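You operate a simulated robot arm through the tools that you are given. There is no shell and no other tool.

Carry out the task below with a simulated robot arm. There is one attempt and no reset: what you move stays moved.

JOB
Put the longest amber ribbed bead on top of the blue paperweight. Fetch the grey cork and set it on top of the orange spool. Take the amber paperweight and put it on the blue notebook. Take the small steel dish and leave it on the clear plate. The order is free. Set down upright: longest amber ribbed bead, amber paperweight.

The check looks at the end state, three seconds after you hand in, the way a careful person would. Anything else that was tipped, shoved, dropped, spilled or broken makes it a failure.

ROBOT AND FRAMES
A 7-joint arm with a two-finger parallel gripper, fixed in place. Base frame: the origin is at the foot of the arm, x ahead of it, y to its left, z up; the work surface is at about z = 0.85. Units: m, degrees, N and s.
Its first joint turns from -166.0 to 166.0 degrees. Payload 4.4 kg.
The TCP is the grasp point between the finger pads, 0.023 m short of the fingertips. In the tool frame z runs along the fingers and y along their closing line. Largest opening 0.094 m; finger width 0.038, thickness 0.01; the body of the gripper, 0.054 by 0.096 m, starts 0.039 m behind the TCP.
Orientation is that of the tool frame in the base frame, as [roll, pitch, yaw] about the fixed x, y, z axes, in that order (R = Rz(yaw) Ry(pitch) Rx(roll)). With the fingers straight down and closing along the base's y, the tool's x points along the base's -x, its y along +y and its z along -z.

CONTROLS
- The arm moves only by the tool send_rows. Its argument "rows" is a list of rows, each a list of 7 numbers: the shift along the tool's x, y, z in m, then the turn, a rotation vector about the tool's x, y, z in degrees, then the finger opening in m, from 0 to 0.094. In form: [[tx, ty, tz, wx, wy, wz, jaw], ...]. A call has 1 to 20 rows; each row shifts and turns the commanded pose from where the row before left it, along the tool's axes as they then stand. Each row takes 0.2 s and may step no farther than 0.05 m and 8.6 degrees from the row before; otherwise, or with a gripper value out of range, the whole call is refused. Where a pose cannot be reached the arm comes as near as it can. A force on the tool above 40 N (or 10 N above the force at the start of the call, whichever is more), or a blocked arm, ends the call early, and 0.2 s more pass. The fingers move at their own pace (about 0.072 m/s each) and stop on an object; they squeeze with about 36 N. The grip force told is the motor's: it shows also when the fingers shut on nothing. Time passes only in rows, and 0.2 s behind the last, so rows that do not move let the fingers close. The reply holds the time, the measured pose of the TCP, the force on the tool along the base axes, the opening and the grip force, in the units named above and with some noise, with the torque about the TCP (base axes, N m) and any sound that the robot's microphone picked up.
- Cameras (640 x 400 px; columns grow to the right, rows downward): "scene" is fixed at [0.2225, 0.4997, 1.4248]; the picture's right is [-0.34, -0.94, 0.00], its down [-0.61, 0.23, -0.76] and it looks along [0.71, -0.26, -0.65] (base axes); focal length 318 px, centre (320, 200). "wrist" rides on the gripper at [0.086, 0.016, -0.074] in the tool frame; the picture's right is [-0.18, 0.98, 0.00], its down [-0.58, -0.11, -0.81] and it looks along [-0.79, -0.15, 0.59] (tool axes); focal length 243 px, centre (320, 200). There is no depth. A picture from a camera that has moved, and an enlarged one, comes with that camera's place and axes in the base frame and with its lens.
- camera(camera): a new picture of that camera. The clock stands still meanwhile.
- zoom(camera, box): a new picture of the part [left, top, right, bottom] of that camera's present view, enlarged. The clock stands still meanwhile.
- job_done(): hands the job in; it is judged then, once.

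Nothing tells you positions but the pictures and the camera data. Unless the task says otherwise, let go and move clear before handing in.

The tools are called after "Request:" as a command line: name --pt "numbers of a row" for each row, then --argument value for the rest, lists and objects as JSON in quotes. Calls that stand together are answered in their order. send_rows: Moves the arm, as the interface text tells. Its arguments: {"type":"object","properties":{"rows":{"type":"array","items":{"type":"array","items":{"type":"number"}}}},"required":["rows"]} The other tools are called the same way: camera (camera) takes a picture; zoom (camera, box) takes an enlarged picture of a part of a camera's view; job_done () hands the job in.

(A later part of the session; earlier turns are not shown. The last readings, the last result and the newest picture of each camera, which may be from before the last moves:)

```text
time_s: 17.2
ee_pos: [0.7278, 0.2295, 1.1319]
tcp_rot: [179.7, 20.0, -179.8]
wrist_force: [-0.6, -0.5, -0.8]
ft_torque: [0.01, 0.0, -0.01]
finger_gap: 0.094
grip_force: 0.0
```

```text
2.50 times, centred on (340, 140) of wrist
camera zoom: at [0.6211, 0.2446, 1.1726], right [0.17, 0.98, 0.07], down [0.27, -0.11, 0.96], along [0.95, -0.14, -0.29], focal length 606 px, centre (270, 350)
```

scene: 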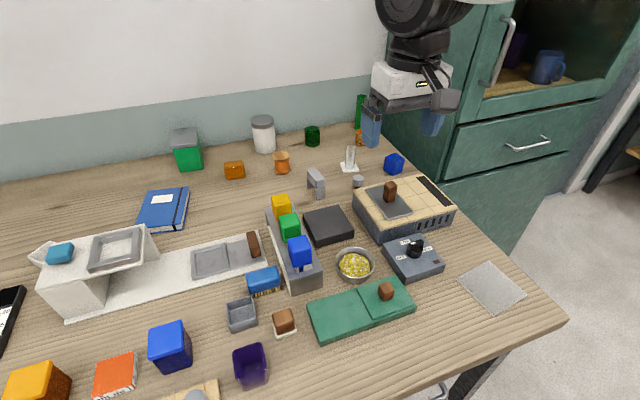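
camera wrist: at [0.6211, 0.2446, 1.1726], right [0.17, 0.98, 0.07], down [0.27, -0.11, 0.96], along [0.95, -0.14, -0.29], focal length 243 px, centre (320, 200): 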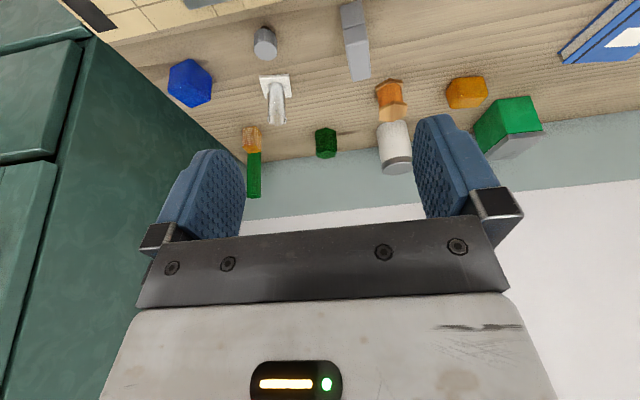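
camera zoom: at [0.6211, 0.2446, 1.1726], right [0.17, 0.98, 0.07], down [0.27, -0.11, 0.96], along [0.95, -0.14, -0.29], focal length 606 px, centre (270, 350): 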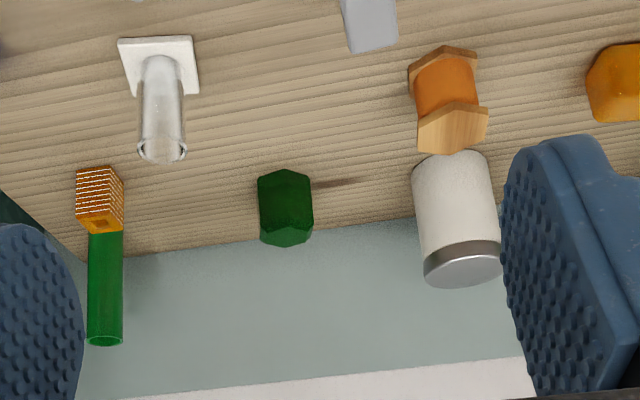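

Request:
zoom --camera "wrist" --box '[225, 0, 395, 130]'

Request:
zoom --camera "wrist" --box '[240, 15, 300, 65]'

Request:
zoom --camera "wrist" --box '[360, 60, 500, 180]'

Request:
zoom --camera "wrist" --box '[150, 40, 310, 210]'

```text
3.08 times, centred on (310, 65) of wrist
camera zoom: at [0.6211, 0.2446, 1.1726], right [0.17, 0.98, 0.07], down [0.27, -0.11, 0.96], along [0.95, -0.14, -0.29], focal length 746 px, centre (351, 615)
```

zoom: 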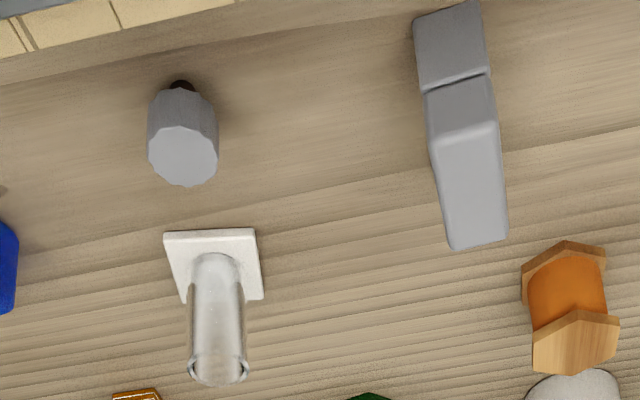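

```text
8.00 times, centred on (270, 40) of wrist
camera zoom: at [0.6211, 0.2446, 1.1726], right [0.17, 0.98, 0.07], down [0.27, -0.11, 0.96], along [0.95, -0.14, -0.29], focal length 1941 px, centre (720, 1480)
```

zoom: 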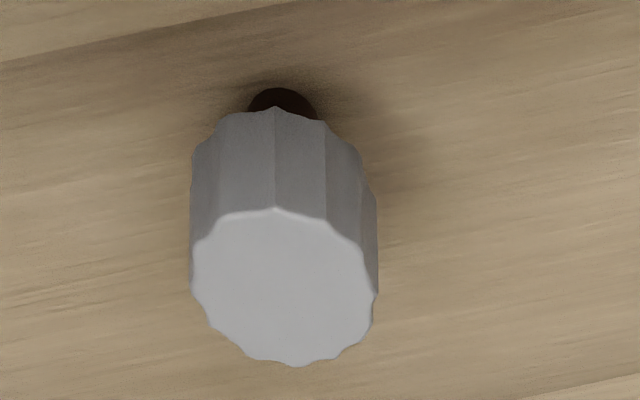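

```text
3.33 times, centred on (430, 120) of wrist
camera zoom: at [0.6211, 0.2446, 1.1726], right [0.17, 0.98, 0.07], down [0.27, -0.11, 0.96], along [0.95, -0.14, -0.29], focal length 809 px, centre (-47, 467)
```

zoom: 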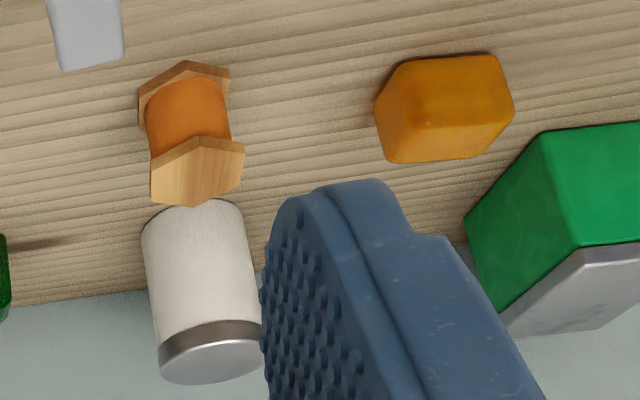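

```text
2.35 times, centred on (230, 125) of wrist
camera zoom: at [0.6211, 0.2446, 1.1726], right [0.17, 0.98, 0.07], down [0.27, -0.11, 0.96], along [0.95, -0.14, -0.29], focal length 571 px, centre (532, 376)
```

zoom: 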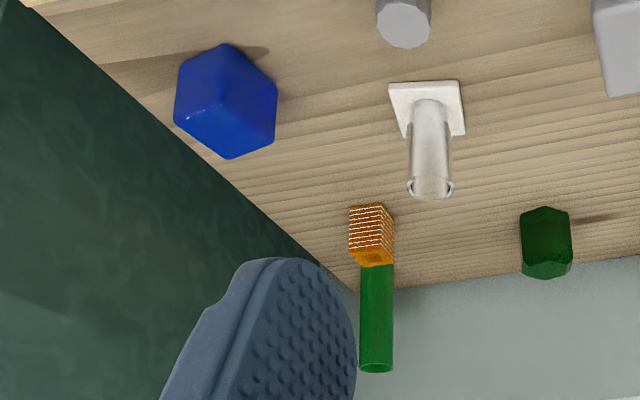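

The free-standing knob has a grey fluted head on a dark stem, like a stopper. I'll view the rack item from the side (camera looking along +y) to compare whether it is the same kind of thing.

Request:
send_rows --pt "0 0 0 0 8 0 0.094" --pt "0 0 0 0 8 0 0.094" --pt "0 0 0 0 4 0 0.094" --pt "0.045 0.02 0 0 0 0 0.094" --pt "0.045 0.02 0 0 0 0 0.094" --pt "0.045 0.02 0 0 0 0 0.094" --pt "0.045 0.02 0 0 0 0 0.094" --pt "0.045 0.02 0 0 0 0 0.094" --pt "0.045 0.02 0 0 0 0 0.094" --pt "0 0.04 0.02 0 0 0 0.094" --pt "0 0.03 0.03 0 0 0 0.094"

Request:
send_rows --pt "0 0 0 0 0 -8 0.094" --pt "0 0 0 0 0 -8 0.094" --pt "0 0 0 0 0 -8 0.094" --pt "0 0 0 0 0 -8 0.094" --pt "0 0 0 0 0 -8 0.094" --pt "0 0 0 0 0 -8 0.094" --pt "0 0 0 0 0 -8 0.094" --pt "0 0 0 0 0 -8 0.094" --pt "0 0 0 0 0 -8 0.094" --pt "0 0 0 0 0 -8 0.094" --pt "0 0 0 0 0 -8 0.094"

Request:
camera --camera "wrist"

```text
time_s: 19.6
ee_pos: [0.4562, 0.4214, 1.0798]
tcp_rot: [179.7, 0.0, -179.7]
wrist_force: [0.4, 0.4, 0.3]
ft_torque: [-0.03, 0.04, 0.01]
finger_gap: 0.0938
grip_force: 0.0
```

```text
time_s: 22.0
ee_pos: [0.4567, 0.4199, 1.0813]
tcp_rot: [-179.9, 0.2, -91.6]
wrist_force: [-0.3, -0.3, -0.4]
ft_torque: [-0.01, 0.05, 0.04]
finger_gap: 0.0939
grip_force: 0.1
```

```text
taken
camera wrist: at [0.4383, 0.333, 1.156], right [-0.98, 0.21, 0.0], down [0.13, 0.57, 0.81], along [0.17, 0.79, -0.59], focal length 243 px, centre (320, 200)
```

wrist: 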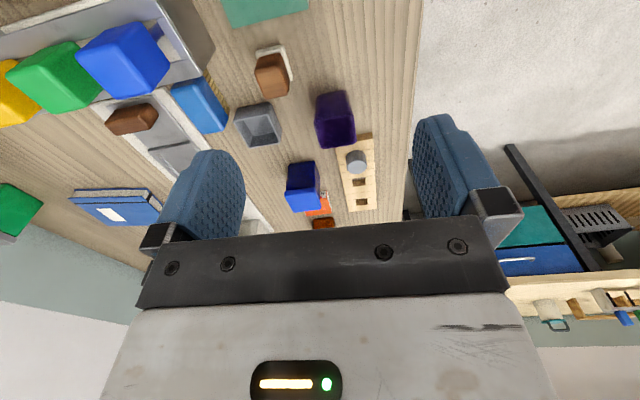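

Request:
zoom --camera "wrist" --box '[320, 130, 400, 220]'

Request:
zoom --camera "wrist" --box '[500, 190, 640, 340]'

Request:
zoom --camera "wrist" --box '[220, 30, 380, 150]'

```text
4.44 times, centred on (360, 175) of wrist
camera zoom: at [0.4383, 0.333, 1.156], right [-0.98, 0.21, 0.0], down [0.13, 0.57, 0.81], along [0.17, 0.79, -0.59], focal length 1078 px, centre (142, 311)
```

zoom: 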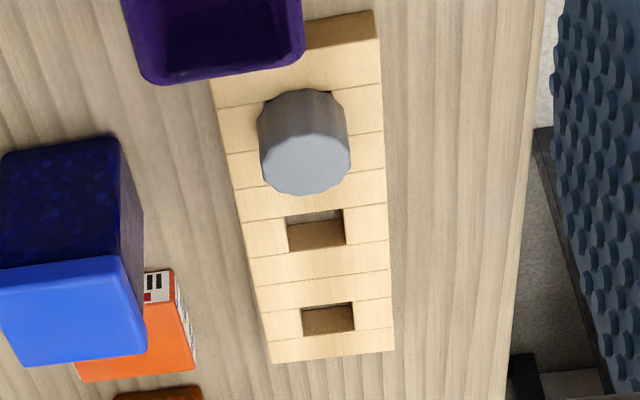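

```text
2.67 times, centred on (570, 265) of wrist
camera zoom: at [0.4383, 0.333, 1.156], right [-0.98, 0.21, 0.0], down [0.13, 0.57, 0.81], along [0.17, 0.79, -0.59], focal length 647 px, centre (-347, 27)
```

zoom: 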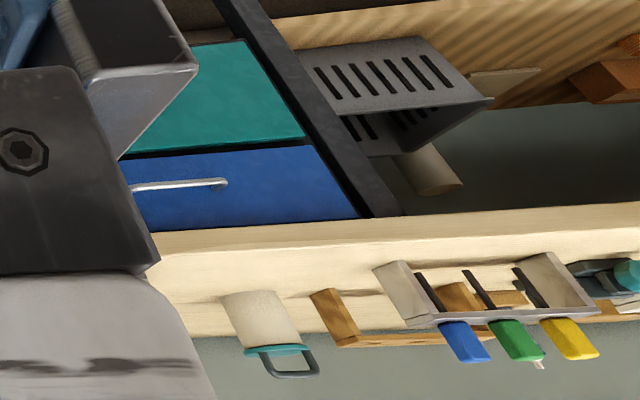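

```text
3.33 times, centred on (300, 90) of wrist
camera zoom: at [0.4383, 0.333, 1.156], right [-0.98, 0.21, 0.0], down [0.13, 0.57, 0.81], along [0.17, 0.79, -0.59], focal length 809 px, centre (387, 567)
```

zoom: 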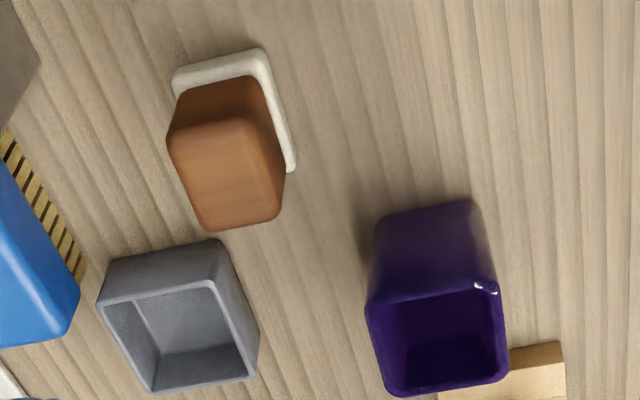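

Request:
zoom --camera "wrist" --box '[335, 140, 380, 180]'

Request:
zoom --camera "wrist" --box '[300, 80, 400, 220]'

```text
10.00 times, centred on (358, 160) of wrist
camera zoom: at [0.4383, 0.333, 1.156], right [-0.98, 0.21, 0.0], down [0.13, 0.57, 0.81], along [0.17, 0.79, -0.59], focal length 2426 px, centre (-55, 600)
```

zoom: 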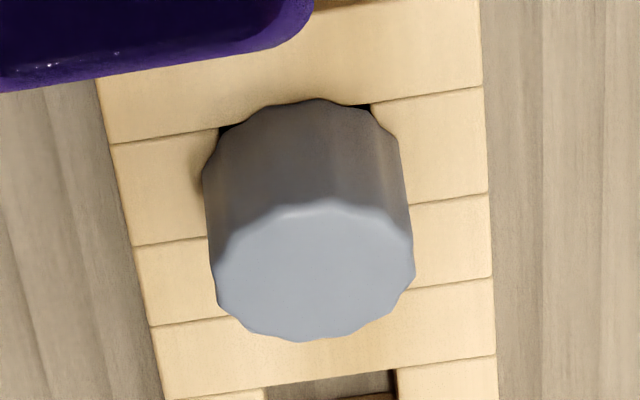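

```text
2.86 times, centred on (350, 150) of wrist
camera zoom: at [0.4383, 0.333, 1.156], right [-0.98, 0.21, 0.0], down [0.13, 0.57, 0.81], along [0.17, 0.79, -0.59], focal length 693 px, centre (234, 343)
```

zoom: 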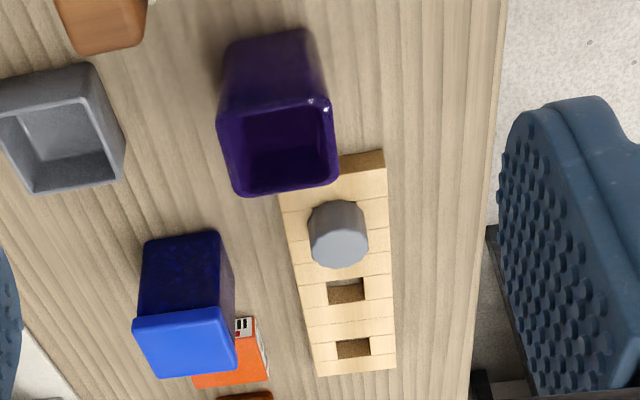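

Both grey fluted items look alike, but the free-standing one on the table is the loose one, so I take it as the cork; the round metal bowl is the steel dish. The far targets are beyond 0.98 m, so I'll test whether the wrist can turn so the camera is on the outer side, letting me tilt the fingers outward.

Request:
send_rows --pt "0 0 -0.05 0 0 -8 0.094" --pt "0 0 -0.05 0 0 -8 0.094" --pt "0 0 0 0 0 -8 0.094" --pt "0 0 0 0 0 -8 0.094" --pt "0 0 0 0 0 -8 0.094" --pt "0 0 0 0 0 -8 0.094" --pt "0 0 0 0 0 -8 0.094" --pt "0 0 0 0 0 -8 0.094" --pt "0 0 0 0 0 -8 0.094" --pt "0 0 0 0 0 -8 0.094" --pt "0 0 0 0 0 -8 0.094"

Request:
camera --camera "wrist"

Request:
camera --camera "scene"

```text
time_s: 24.4
ee_pos: [0.4557, 0.4182, 1.1824]
tcp_rot: [-179.7, 0.1, -3.6]
wrist_force: [-0.2, 0.6, 0.0]
ft_torque: [0.02, -0.02, -0.03]
finger_gap: 0.094
grip_force: 0.1
```

```text
taken
camera wrist: at [0.5414, 0.3963, 1.2561], right [-0.25, -0.97, -0.01], down [-0.57, 0.14, 0.81], along [-0.78, 0.2, -0.59], focal length 243 px, centre (320, 200)
```

wrist: 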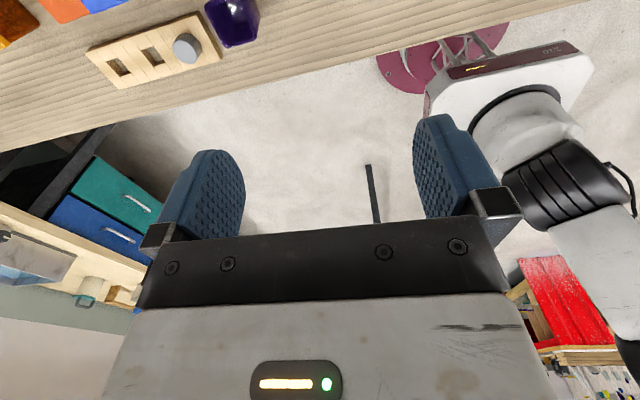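

```text
taken
```

scene: 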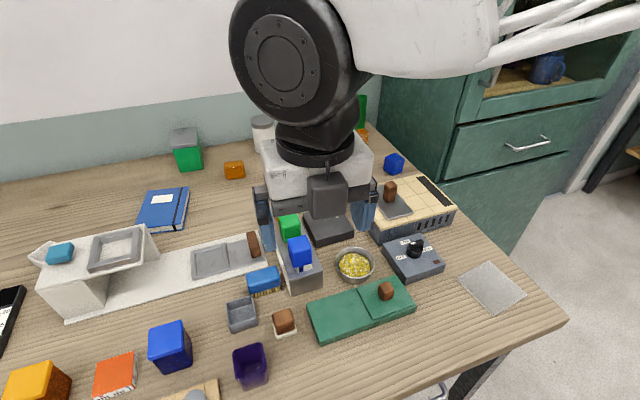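

The wrist turned fine, with the camera now on the outer side. I'll move out along the direction of the amber paperweight and test how far an outward-tilted tool can reach, staying high above everything.

Request:
send_rows --pt "0.046 0.003 0 0 0 -7 0.094" --pt "0.046 0 0 0 0 -7 0.094" --pt "0.046 0 0 0 0 -7 0.094" --pt "0.046 0 0 0 0 -7 0.094" --pt "0.046 0 0 0 0 0 0.094" --pt "0.046 0 0 0 0 0 0.094" --pt "0 0 0 0 8 0 0.094" --pt "0 0 0 0 8 0 0.094" --pt "0 0 0 0 8 0 0.094" --pt "0 0 0 0 8 0 0.094"

Request:
camera --camera "scene"

Request:
camera --camera "wrist"

```text
time_s: 26.6
ee_pos: [0.7203, 0.4754, 1.1834]
tcp_rot: [-179.6, -32.2, 24.0]
wrist_force: [0.2, 0.5, 1.0]
ft_torque: [0.0, 0.02, -0.03]
finger_gap: 0.094
grip_force: 0.1
```

```text
taken
```

scene: 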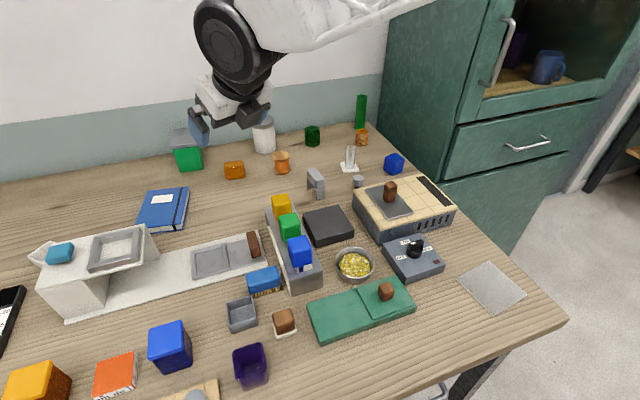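

```text
taken
camera wrist: at [0.7575, 0.4733, 1.292], right [0.26, -0.96, -0.1], down [-0.88, -0.28, 0.37], along [-0.39, -0.01, -0.92], focal length 243 px, centre (320, 200)
```

wrist: 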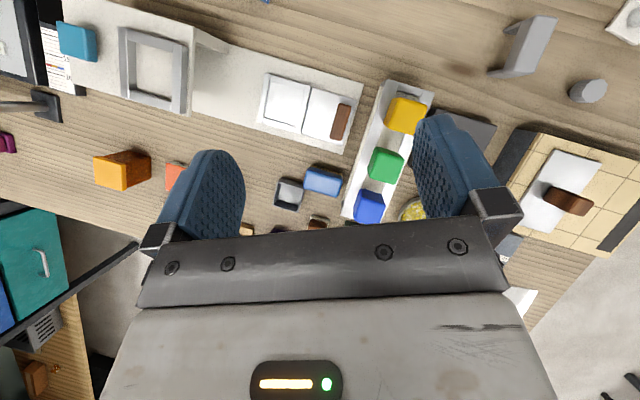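

Request:
send_rows --pt "0.0188 0.0169 0.0384 0 0 0 0.094" --pt "0.0188 0.0169 0.0384 0 0 0 0.094" --pt "0.0188 0.0169 0.0384 0 0 0 0.094" --pt "0.0188 0.0169 0.0384 0 0 0 0.094" --pt "0.0188 0.0169 0.0384 0 0 0 0.094" --pt "0.0188 0.0169 0.0384 0 0 0 0.094" --pt "0.0188 0.0169 0.0384 0 0 0 0.094" --pt "0.0188 0.0169 0.0384 0 0 0 0.094"

Request:
camera --camera "scene"

Request:
camera --camera "wrist"

```text
time_s: 28.4
ee_pos: [0.9691, 0.4843, 1.0254]
tcp_rot: [179.7, -32.3, 23.7]
wrist_force: [-0.3, 0.2, -1.9]
ft_torque: [0.01, -0.04, 0.01]
finger_gap: 0.094
grip_force: 0.0
out of reach, approached as far as the arm can: row 6, 7, 8
```

```text
taken
```

scene: 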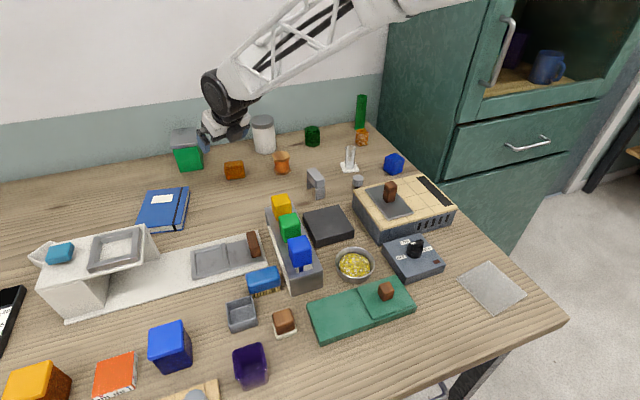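

```text
taken
camera wrist: at [1.0063, 0.4828, 1.1345], right [0.25, -0.96, -0.1], down [-0.89, -0.27, 0.37], along [-0.38, -0.01, -0.92], focal length 243 px, centre (320, 200)
```

wrist: 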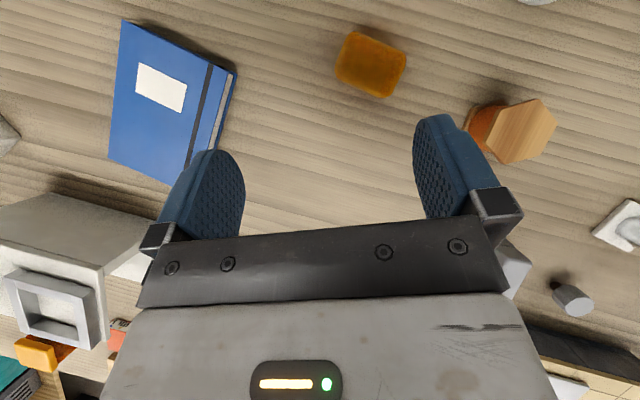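

At 32° tilt the arm tops out at r≈1.08 m; the commanded point sits above the amber paperweight. I'll tilt further outward to see whether it becomes reachable.

Request:
send_rows --pt "0 0 0 0 8 0 0.094" --pt "0 0 0 0 8 0 0.094" --pt "0 0 0 0 8 0 0.094" --pt "0 0 0 0 8 0 0.094" --pt "0 0 0 0 0 0 0.094"

Request:
camera --camera "scene"

Request:
camera --camera "wrist"

```text
time_s: 29.8
ee_pos: [0.9772, 0.4866, 0.9674]
tcp_rot: [179.4, -57.0, 24.3]
wrist_force: [-0.6, 1.0, -1.7]
ft_torque: [0.1, -0.12, -0.04]
finger_gap: 0.0941
grip_force: 0.0
out of reach, approached as far as the arm can: row 3
stopped in row 5: the arm was blocked; the commanded pose is now the measured one
```

```text
taken
```

scene: 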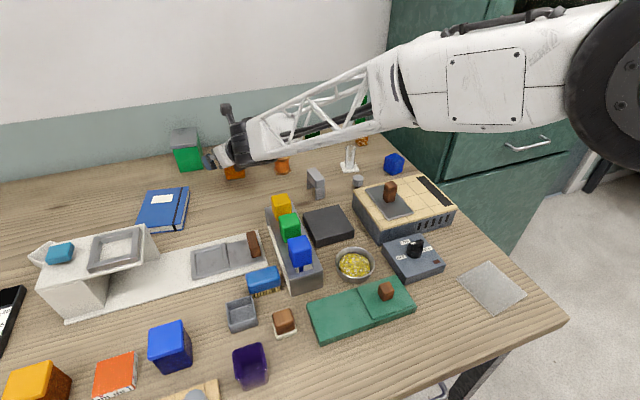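

```text
taken
camera wrist: at [0.9693, 0.4649, 1.0805], right [0.31, -0.94, -0.15], down [-0.95, -0.3, -0.05], along [0.0, 0.16, -0.99], focal length 243 px, centre (320, 200)
```

wrist: 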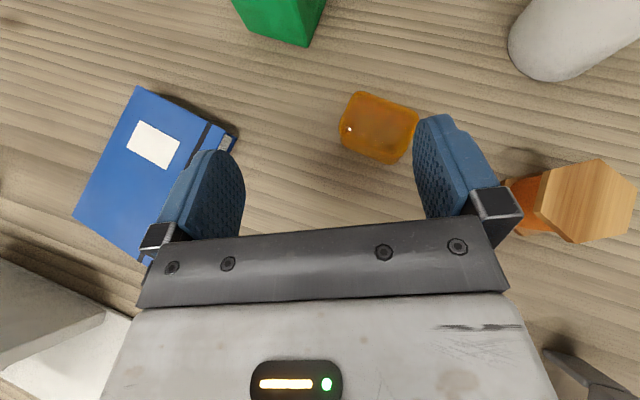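

The arm got blocked at full stretch (the force on the tool is small, nothing seems disturbed). I'll retreat inward and up a bit and look at the arm posture before trying again.

Request:
send_rows --pt "-0.006 0 -0.04 0 0 0 0.094" --pt "-0.006 0 -0.04 0 0 0 0.094" --pt "-0.006 0 -0.04 0 0 0 0.094"

Request:
camera --camera "scene"

```text
time_s: 30.6
ee_pos: [0.877, 0.4422, 1.0244]
tcp_rot: [179.5, -57.4, 24.2]
wrist_force: [-0.3, 0.0, -0.7]
ft_torque: [0.03, -0.02, 0.01]
finger_gap: 0.0941
grip_force: 0.0
```

```text
taken
```

scene: 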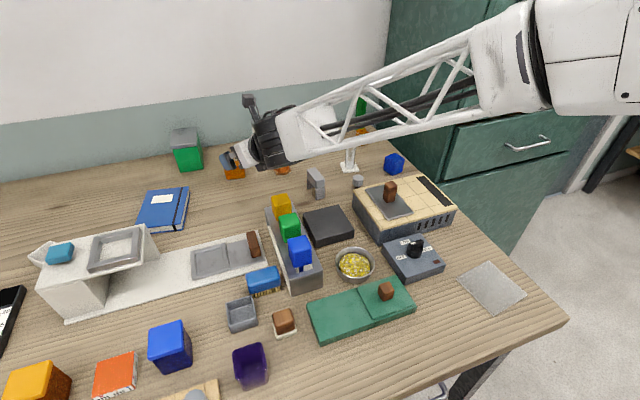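

The forearm passes well above the objects. I'll tilt a bit more here and extend gradually toward the point above the amber paperweight, watching the reach.

Request:
send_rows --pt "0 0 0 0 7 0 0.094" --pt "0 0 0 0 6 0 0.094" --pt "0 0 0 0 0 0 0.094"

Request:
camera --camera "scene"

Request:
camera --camera "wrist"

```text
time_s: 31.4
ee_pos: [0.8779, 0.4404, 1.0255]
tcp_rot: [178.7, -68.2, 24.6]
wrist_force: [0.1, 0.8, 0.2]
ft_torque: [0.0, -0.01, -0.01]
finger_gap: 0.0939
grip_force: 0.1
```

```text
taken
```

scene: 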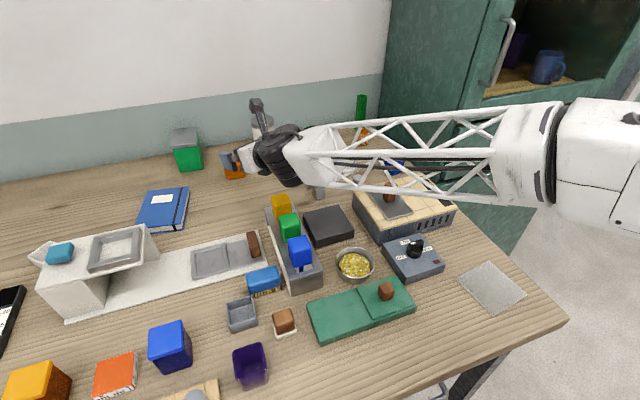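

```text
taken
camera wrist: at [0.8497, 0.4118, 1.1333], right [0.33, -0.93, -0.16], down [-0.93, -0.28, -0.24], along [0.18, 0.23, -0.96], focal length 243 px, centre (320, 200)
```

wrist: 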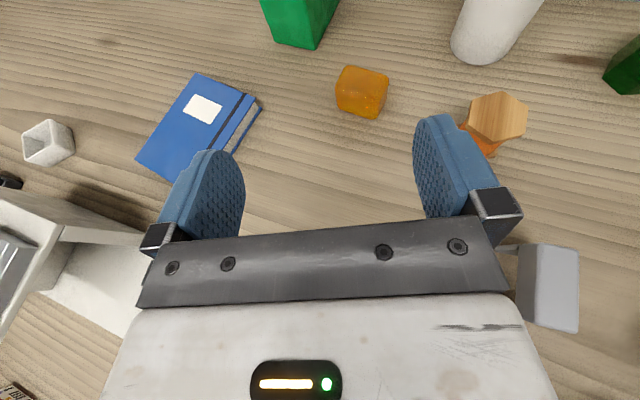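

I'll try extending horizontally from here at z≈1.025 toward the point above the amber paperweight.

Request:
send_rows --pt "0.0121 0.0084 0.0303 0 0 0 0.094" --pt "0.0121 0.0084 0.0303 0 0 0 0.094" --pt "0.0121 0.0084 0.0303 0 0 0 0.094" --pt "0.0121 0.0084 0.0303 0 0 0 0.094" --pt "0.0121 0.0084 0.0303 0 0 0 0.094"

Request:
camera --camera "scene"

```text
time_s: 32.6
ee_pos: [1.0427, 0.4687, 1.0303]
tcp_rot: [179.3, -70.4, 24.5]
wrist_force: [0.5, -0.1, 0.6]
ft_torque: [-0.01, 0.04, -0.01]
finger_gap: 0.0939
grip_force: 0.1
```

```text
taken
```

scene: 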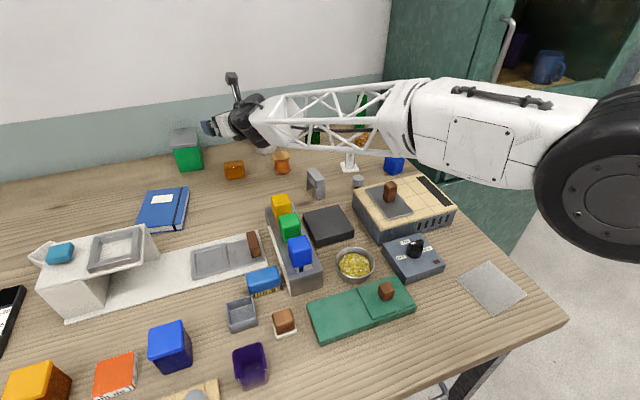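

At 70° tilt the arm reaches right above the amber paperweight. Smaller tilt would keep the forearm higher, so I'll check how far I can reduce the tilt here.

Request:
send_rows --pt "0 0 0 0 -5 0 0.094" --pt "0 0 0 0 -5 0 0.094" --pt "0 0 0 0 0 0 0.094"

Request:
camera --camera "scene"

Request:
camera --camera "wrist"

```text
time_s: 33.4
ee_pos: [1.0421, 0.4693, 1.0308]
tcp_rot: [179.4, -60.4, 24.3]
wrist_force: [0.4, 0.5, 2.0]
ft_torque: [-0.06, 0.04, -0.03]
finger_gap: 0.0941
grip_force: 0.0
```

```text
taken
```

scene: 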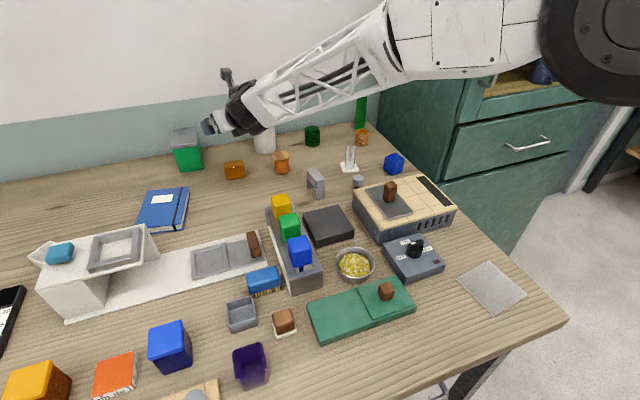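

```text
taken
camera wrist: at [1.0287, 0.4456, 1.142], right [0.31, -0.94, -0.16], down [-0.95, -0.3, -0.11], along [0.05, 0.18, -0.98], focal length 243 px, centre (320, 200)
```

wrist: 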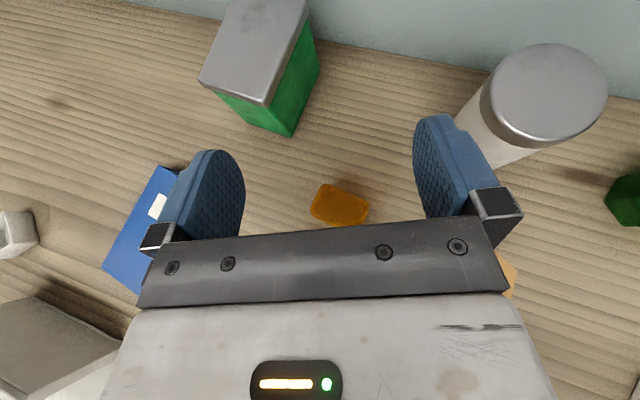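

Tilt 60° works and keeps the forearm high. Now I'll look at the amber paperweight's orientation from above and in the scene view.

Request:
zoom --camera "wrist" --box '[290, 165, 390, 235]'

Request:
zoom --camera "scene" --box '[210, 150, 260, 190]'

Request:
zoom --camera "scene" --box '[130, 170, 210, 245]'

```text
5.71 times, centred on (340, 200) of wrist
camera zoom: at [1.0287, 0.4456, 1.142], right [0.31, -0.94, -0.16], down [-0.95, -0.3, -0.11], along [0.05, 0.18, -0.98], focal length 1386 px, centre (206, 200)
```

zoom: 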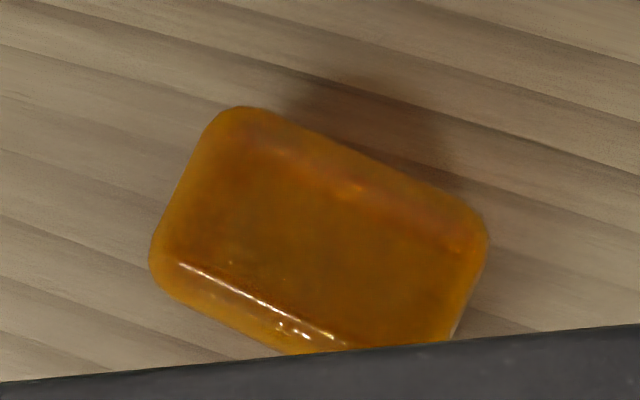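

```text
10.00 times, centred on (235, 170) of scene
camera zoom: at [0.2225, 0.4997, 1.4248], right [-0.34, -0.94, 0.0], down [-0.61, 0.23, -0.76], along [0.71, -0.26, -0.65], focal length 3184 px, centre (1170, 500)
```

zoom: 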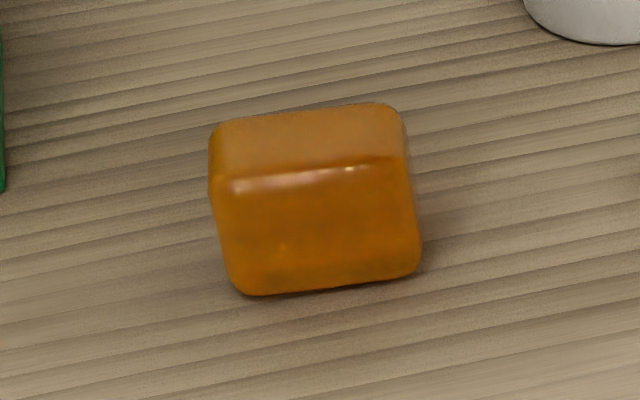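

```text
5.33 times, centred on (170, 208) of scene
camera zoom: at [0.2225, 0.4997, 1.4248], right [-0.34, -0.94, 0.0], down [-0.61, 0.23, -0.76], along [0.71, -0.26, -0.65], focal length 1698 px, centre (1120, 160)
```

zoom: 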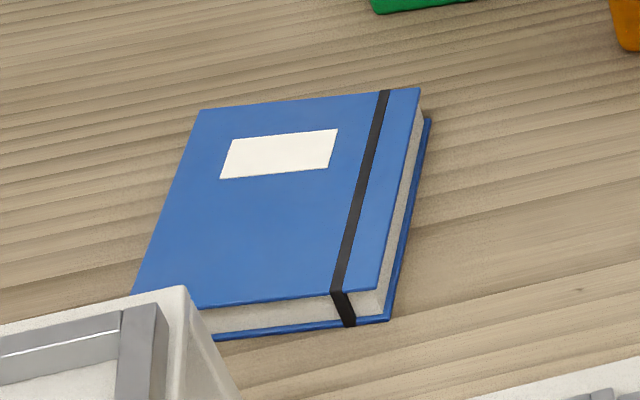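

The amber block is about 0.058 × 0.04 × 0.04 m, long side nearly along y, centred near (1.043, 0.470). I'll turn the tool about the vertical to yaw ≈ -8.5° so the fingers close along its long side.

Request:
send_rows --pt "0 0 0 -7.1 0 4.1 0.094" --pt "0 0 0 -7.1 0 4.1 0.094" --pt "0 0 0 -7.1 0 4.1 0.094" --pt "0 0 0 -7.1 0 4.1 0.094" --pt "0 0 0 0 0 0 0.094"

Request:
camera --camera "scene"

Request:
camera --camera "wrist"

```text
time_s: 34.6
ee_pos: [1.0425, 0.4701, 1.0313]
tcp_rot: [-179.9, -60.5, -9.1]
wrist_force: [0.4, 0.7, 0.1]
ft_torque: [0.0, 0.01, -0.01]
finger_gap: 0.0939
grip_force: 0.1
```

```text
taken
```

scene: 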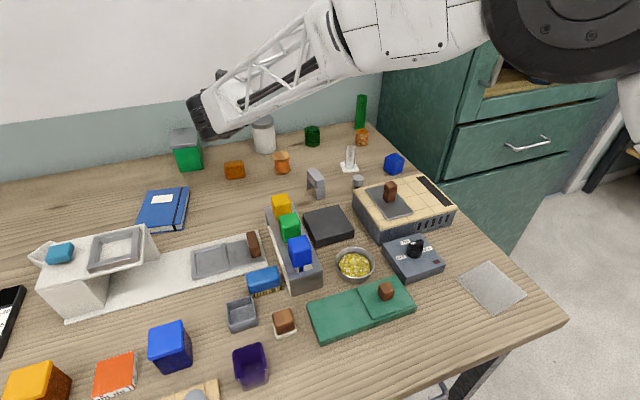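

```text
taken
camera wrist: at [1.0184, 0.4568, 1.1425], right [-0.24, -0.96, -0.16], down [-0.96, 0.26, -0.11], along [0.15, 0.13, -0.98], focal length 243 px, centre (320, 200)
```

wrist: 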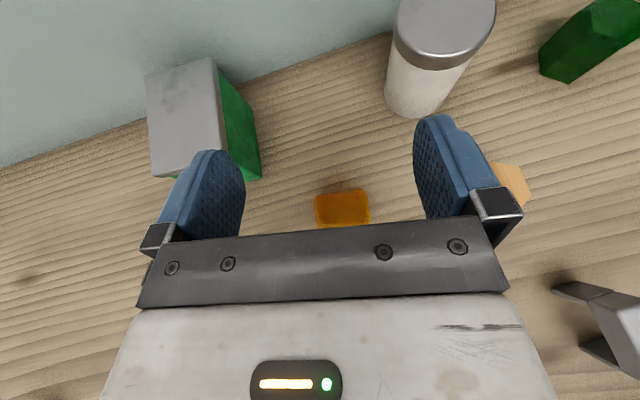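

Request:
zoom --camera "wrist" --box '[290, 175, 390, 237]'

```text
6.40 times, centred on (340, 206) of wrist
camera zoom: at [1.0184, 0.4568, 1.1425], right [-0.24, -0.96, -0.16], down [-0.96, 0.26, -0.11], along [0.15, 0.13, -0.98], focal length 1553 px, centre (192, 162)
```

zoom: 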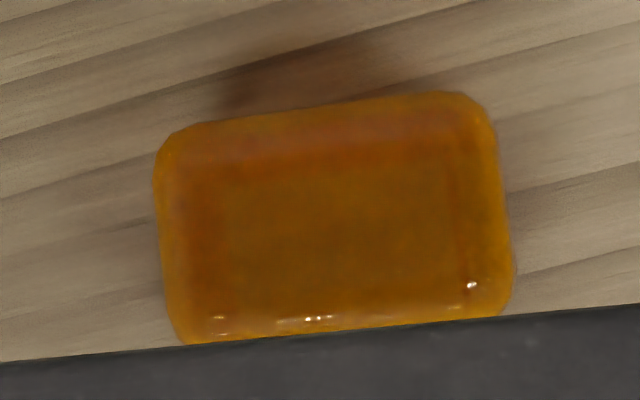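

The block is aligned within ~2° of the fingers and centred at about (1.043, 0.4705). I'll descend most of the way and check.

Request:
send_rows --pt "-0.0256 0 0.0136 0 0 0 0.094" --pt "-0.0256 0 0.0136 0 0 0 0.094" --pt "-0.0256 0 0.0136 0 0 0 0.094"

Request:
camera --camera "scene"

Request:
camera --camera "wrist"

```text
time_s: 35.4
ee_pos: [1.0381, 0.4705, 0.944]
tcp_rot: [-179.9, -60.6, -9.1]
wrist_force: [-0.7, -0.2, 0.2]
ft_torque: [0.01, 0.02, 0.02]
finger_gap: 0.0941
grip_force: 0.1
```

```text
taken
```

scene: 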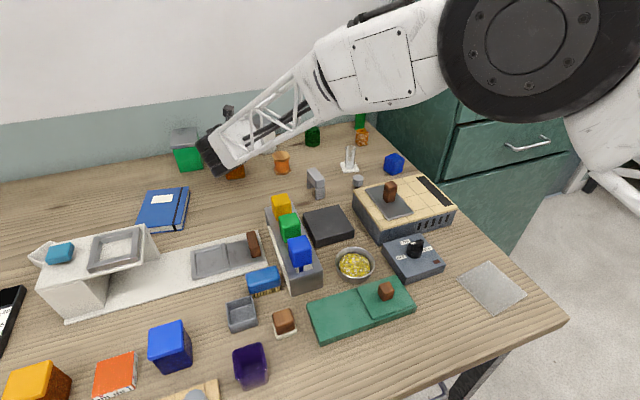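

```text
taken
camera wrist: at [1.0144, 0.4574, 1.0562], right [-0.24, -0.96, -0.16], down [-0.96, 0.26, -0.11], along [0.15, 0.13, -0.98], focal length 243 px, centre (320, 200)
```

wrist: 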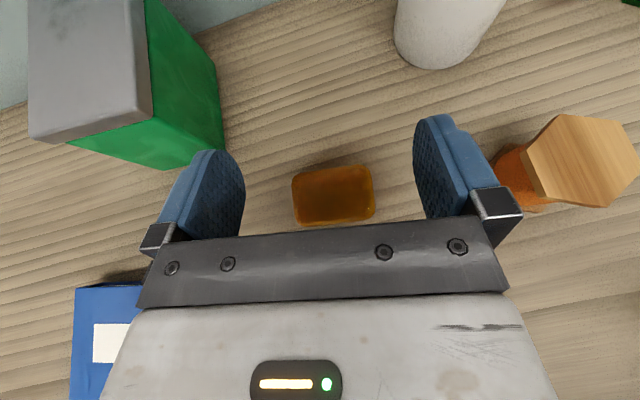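

Request:
send_rows --pt "-0.0165 0 0.0093 0 0 0 0.094" --pt "-0.0165 0 0.0093 0 0 0 0.094" --pt "-0.0165 0 0.0093 0 0 0 0.094"

Request:
camera --camera "wrist"

Request:
zoom --camera "scene" --box '[170, 110, 310, 200]'

```text
time_s: 36.2
ee_pos: [1.0405, 0.4683, 0.8876]
tcp_rot: [-179.8, -60.5, -9.2]
wrist_force: [0.3, 0.4, 0.5]
ft_torque: [-0.04, 0.05, 0.01]
finger_gap: 0.0938
grip_force: 0.1
```

```text
taken
camera wrist: at [1.0158, 0.4564, 0.9998], right [-0.24, -0.96, -0.16], down [-0.96, 0.26, -0.11], along [0.15, 0.13, -0.98], focal length 243 px, centre (320, 200)
```

wrist: 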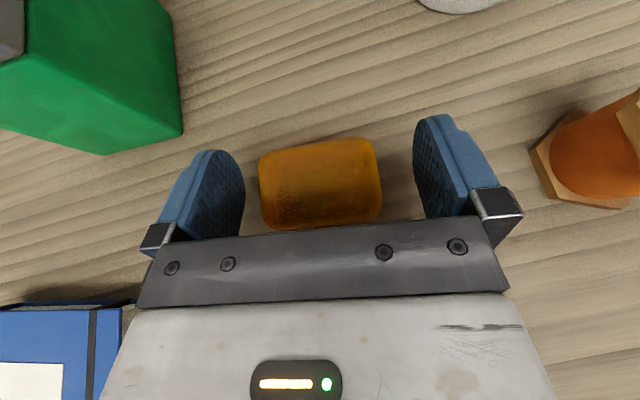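

```text
4.44 times, centred on (240, 155) of scene
camera zoom: at [0.2225, 0.4997, 1.4248], right [-0.34, -0.94, 0.0], down [-0.61, 0.23, -0.76], along [0.71, -0.26, -0.65], focal length 1415 px, centre (676, 400)
```

zoom: 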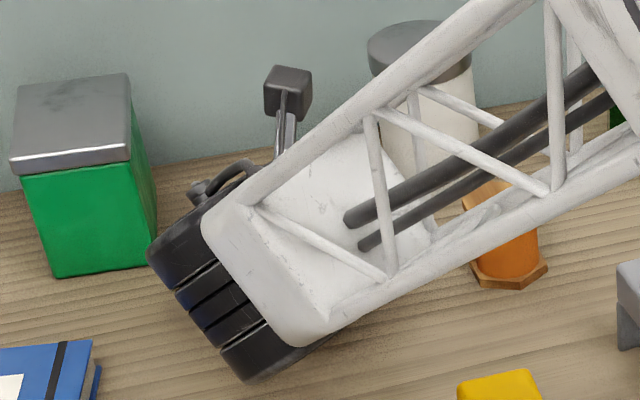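

The block sits between the open fingers. Closing now.

Request:
send_rows --pt "0 0 0 0 0 0 0.07" --pt "0 0 0 0 0 0 0.055" --pt "0 0 0 0 0 0 0.04" --pt "0 0 0 0 0 0 0.04" --pt "0 0 0 0 0 0 0.04"

Request:
camera --camera "wrist"

```text
time_s: 37.4
ee_pos: [1.0393, 0.469, 0.8889]
tcp_rot: [-180.0, -60.5, -9.0]
wrist_force: [2.1, -0.2, 1.7]
ft_torque: [-0.05, -0.04, 0.02]
finger_gap: 0.0577
grip_force: 35.9
```

```text
taken
camera wrist: at [1.0157, 0.4563, 0.9992], right [-0.24, -0.96, -0.16], down [-0.96, 0.26, -0.11], along [0.15, 0.13, -0.98], focal length 243 px, centre (320, 200)
```

wrist: 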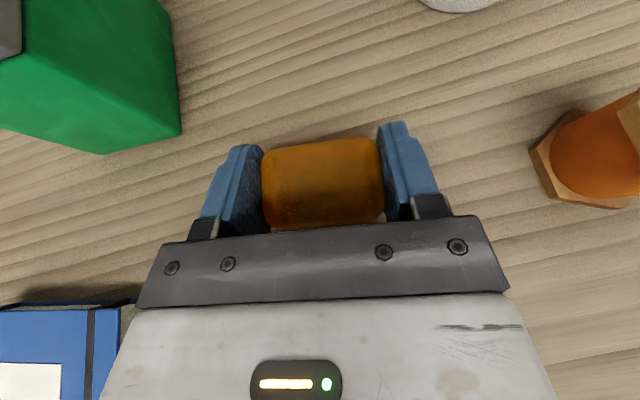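

Gripped at 0.0577 m as expected. Lifting straight up.

Request:
send_rows --pt "0.0218 0 -0.0123 0 0 0 0.04" --pt "0.0348 0 -0.0197 0 0 0 0.04" --pt "0.0348 0 -0.0197 0 0 0 0.04" --pt "0.0348 0 -0.0197 0 0 0 0.04"

Request:
camera --camera "wrist"

Request:
camera --camera "scene"

```text
time_s: 38.4
ee_pos: [1.0392, 0.4689, 1.0327]
tcp_rot: [179.9, -60.4, -8.9]
wrist_force: [0.0, 0.6, -3.6]
ft_torque: [-0.03, -0.04, -0.01]
finger_gap: 0.0578
grip_force: 35.7
```

```text
taken
camera wrist: at [1.0161, 0.457, 1.1439], right [-0.24, -0.96, -0.16], down [-0.96, 0.26, -0.11], along [0.14, 0.13, -0.98], focal length 243 px, centre (320, 200)
```

wrist: 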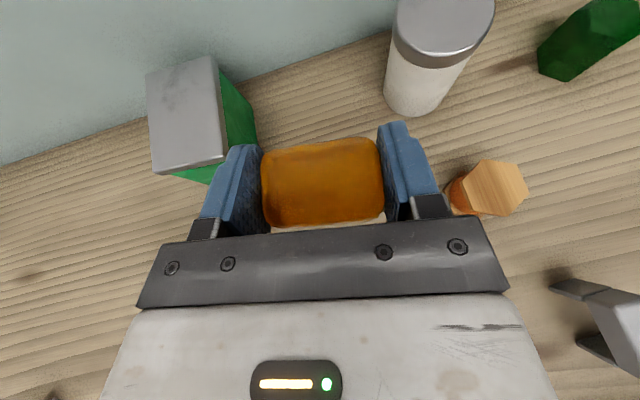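

```text
taken
```

scene: 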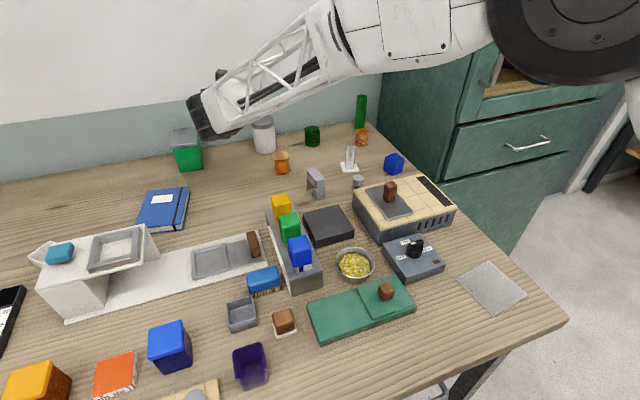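

Lifted cleanly. I'll turn to yaw ≈33° (radial) so the arm stays clear of the white bench device, then move toward the notebook at this height.

Request:
send_rows --pt "0 0 0 7.31 0 -4.15 0.04" --pt "0 0 0 7.31 0 -4.15 0.04" --pt "0 0 0 7.31 0 -4.15 0.04" --pt "0 0 0 7.31 0 -4.15 0.04" --pt "0 0 0 7.31 0 -4.15 0.04" --pt "0 0 0 0 0 0 0.04"

Request:
camera --camera "wrist"

Request:
zoom --camera "scene" --box '[20, 170, 220, 310]'

```text
time_s: 39.8
ee_pos: [1.0396, 0.4689, 1.0318]
tcp_rot: [179.9, -60.4, 33.2]
wrist_force: [0.3, -0.5, -2.1]
ft_torque: [0.01, 0.01, 0.01]
finger_gap: 0.0579
grip_force: 36.0
```

```text
taken
camera wrist: at [1.0307, 0.443, 1.1437], right [0.46, -0.87, -0.16], down [-0.89, -0.45, -0.11], along [0.02, 0.19, -0.98], focal length 243 px, centre (320, 200)
```

wrist: 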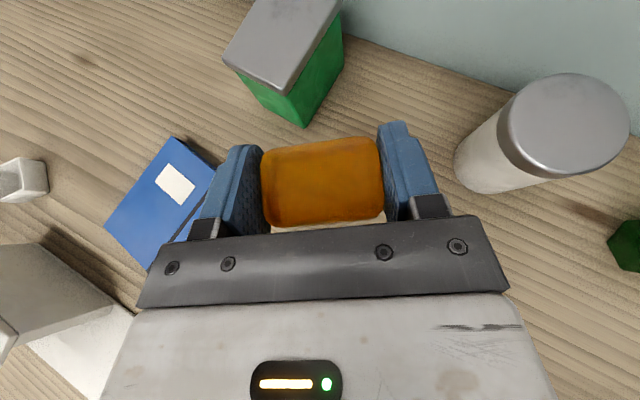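

```text
2.86 times, centred on (120, 240) of scene
camera zoom: at [0.2225, 0.4997, 1.4248], right [-0.34, -0.94, 0.0], down [-0.61, 0.23, -0.76], along [0.71, -0.26, -0.65], focal length 910 px, centre (891, 86)
```

zoom: 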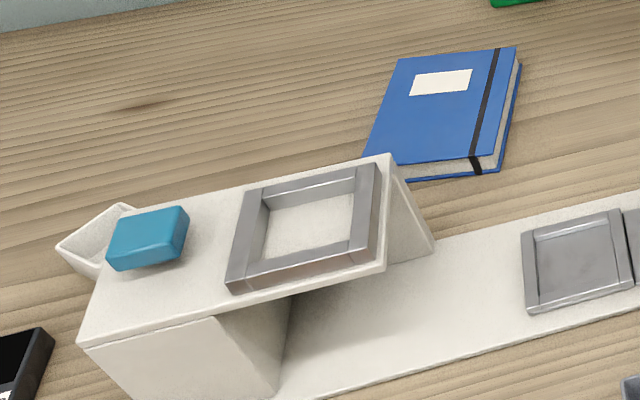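

The white device's platform is ~0.955 high with its right-back corner at (0.79, 0.68); the notebook centre is about (0.947, 0.671). I'll carry the block over the notebook at z≈1.03.

Request:
send_rows --pt "0.0021 -0.0441 0.0037 0 0 0 0.04" --pt "0.0021 -0.0441 0.0037 0 0 0 0.04" --pt "0.0021 -0.0441 0.0037 0 0 0 0.04" --pt "0.0021 -0.0441 0.0037 0 0 0 0.04" --pt "0.0021 -0.0441 0.0037 0 0 0 0.04" --pt "0 0 0 0 0 0 0.04"

Request:
camera --camera "wrist"

Request:
camera --camera "scene"

```text
time_s: 41.2
ee_pos: [0.9384, 0.6666, 1.0352]
tcp_rot: [179.9, -60.5, 33.1]
wrist_force: [0.9, -0.4, -1.8]
ft_torque: [-0.02, 0.01, 0.0]
finger_gap: 0.0582
grip_force: 36.1
```

```text
taken
camera wrist: at [0.9299, 0.6413, 1.146], right [0.46, -0.87, -0.16], down [-0.89, -0.45, -0.11], along [0.02, 0.19, -0.98], focal length 243 px, centre (320, 200)
```

wrist: 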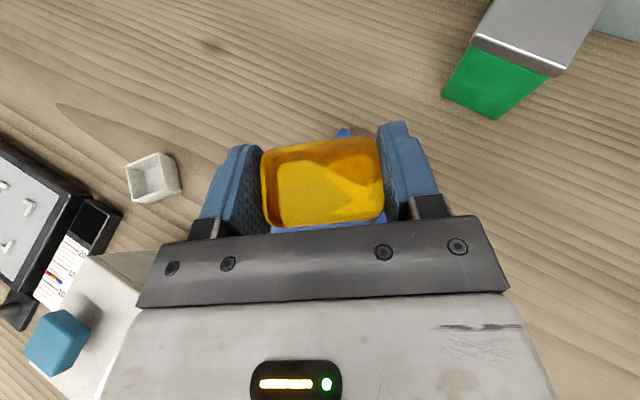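

```text
taken
```

scene: 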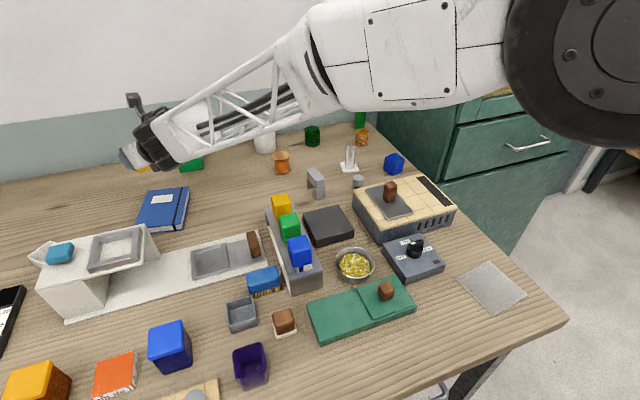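

Block is over the notebook. Lowering in stages.

Request:
send_rows --pt "-0.0305 0 0.0173 0 0 0 0.04" --pt "-0.0305 0 0.0173 0 0 0 0.04" --pt "-0.0175 0 0.0099 0 0 0 0.04"

Request:
zoom --camera "scene" --box '[90, 130, 230, 240]'

Request:
camera --camera "wrist"

```text
time_s: 42.0
ee_pos: [0.9369, 0.6641, 0.9415]
tcp_rot: [179.9, -60.5, 33.1]
wrist_force: [0.8, 0.9, -2.1]
ft_torque: [-0.04, 0.01, -0.01]
finger_gap: 0.0578
grip_force: 35.6
```

```text
3.64 times, centred on (160, 185) of scene
camera zoom: at [0.2225, 0.4997, 1.4248], right [-0.34, -0.94, 0.0], down [-0.61, 0.23, -0.76], along [0.71, -0.26, -0.65], focal length 1158 px, centre (902, 254)
```

zoom: 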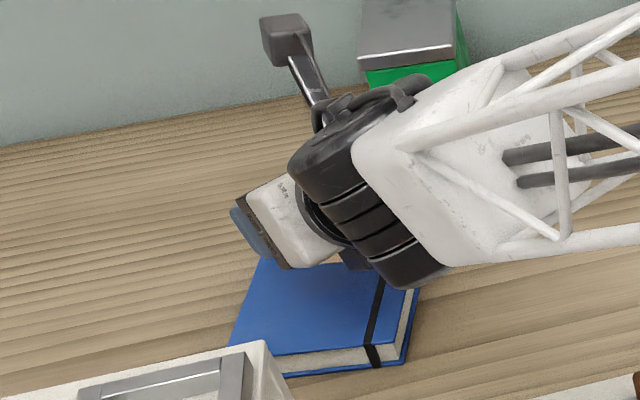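

```text
taken
camera wrist: at [0.9283, 0.6393, 1.0532], right [0.46, -0.87, -0.16], down [-0.89, -0.45, -0.11], along [0.02, 0.19, -0.98], focal length 243 px, centre (320, 200)
```

wrist: 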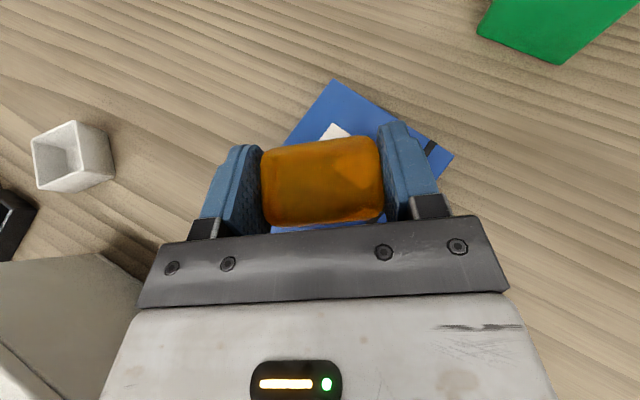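

Request:
send_rows --pt "-0.0131 0 0.0074 0 0 0 0.04" --pt "-0.0087 0 0.0049 0 0 0 0.04"

Request:
zoom --camera "scene" --box '[110, 160, 210, 240]'

```text
time_s: 42.6
ee_pos: [0.9392, 0.6651, 0.9153]
tcp_rot: [179.9, -60.5, 33.1]
wrist_force: [1.4, 0.3, -2.4]
ft_torque: [-0.02, -0.01, 0.04]
finger_gap: 0.0581
grip_force: 35.6
```

```text
5.00 times, centred on (160, 200) of scene
camera zoom: at [0.2225, 0.4997, 1.4248], right [-0.34, -0.94, 0.0], down [-0.61, 0.23, -0.76], along [0.71, -0.26, -0.65], focal length 1592 px, centre (1120, 200)
```

zoom: 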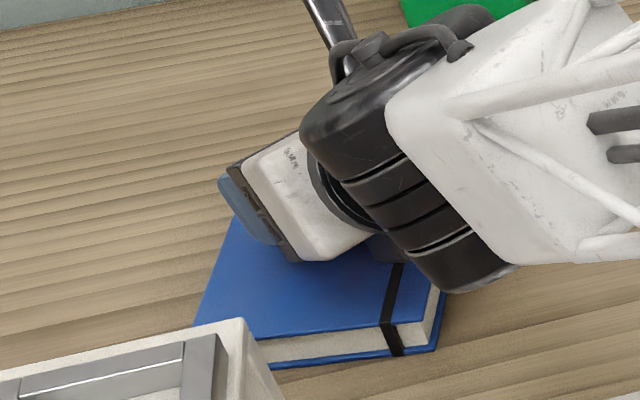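

Request:
send_rows --pt "-0.0035 0 0.002 0 0 0 0.04" --pt "0 0 0 0 0 0 0.04"

```text
time_s: 43.2
ee_pos: [0.939, 0.6638, 0.9115]
tcp_rot: [179.9, -60.5, 33.1]
wrist_force: [-0.5, -0.1, -1.7]
ft_torque: [0.02, 0.02, 0.05]
finger_gap: 0.0576
grip_force: 36.2
```

Request:
send_rows --pt "-0.0026 0 0.0015 0 0 0 0.04" --pt "0 0 0 0 0 0 0.04"

```text
time_s: 43.8
ee_pos: [0.9391, 0.666, 0.9107]
tcp_rot: [179.9, -60.5, 33.0]
wrist_force: [2.0, -2.8, 13.6]
ft_torque: [-0.24, 0.19, 0.07]
finger_gap: 0.0576
grip_force: 36.0
```

Contact with the notebook felt (13.6 N). I'll relax the push slightly, then open.

Request:
send_rows --pt "0.0015 0 -0.0009 0 0 0 0.04" --pt "0 0 0 0 0 0 0.04"

```text
time_s: 44.4
ee_pos: [0.9381, 0.6656, 0.9116]
tcp_rot: [179.9, -60.5, 33.1]
wrist_force: [3.3, -2.1, 12.4]
ft_torque: [0.01, -0.07, 0.01]
finger_gap: 0.0578
grip_force: 36.1
```

Request:
send_rows --pt "0.001 0 -0.0006 0 0 0 0.04" --pt "0 0 0 0 0 0 0.04"

```text
time_s: 45.0
ee_pos: [0.9376, 0.6656, 0.9103]
tcp_rot: [179.9, -60.4, 33.1]
wrist_force: [-0.4, 2.9, 7.6]
ft_torque: [0.19, 0.0, -0.02]
finger_gap: 0.0578
grip_force: 35.7
```

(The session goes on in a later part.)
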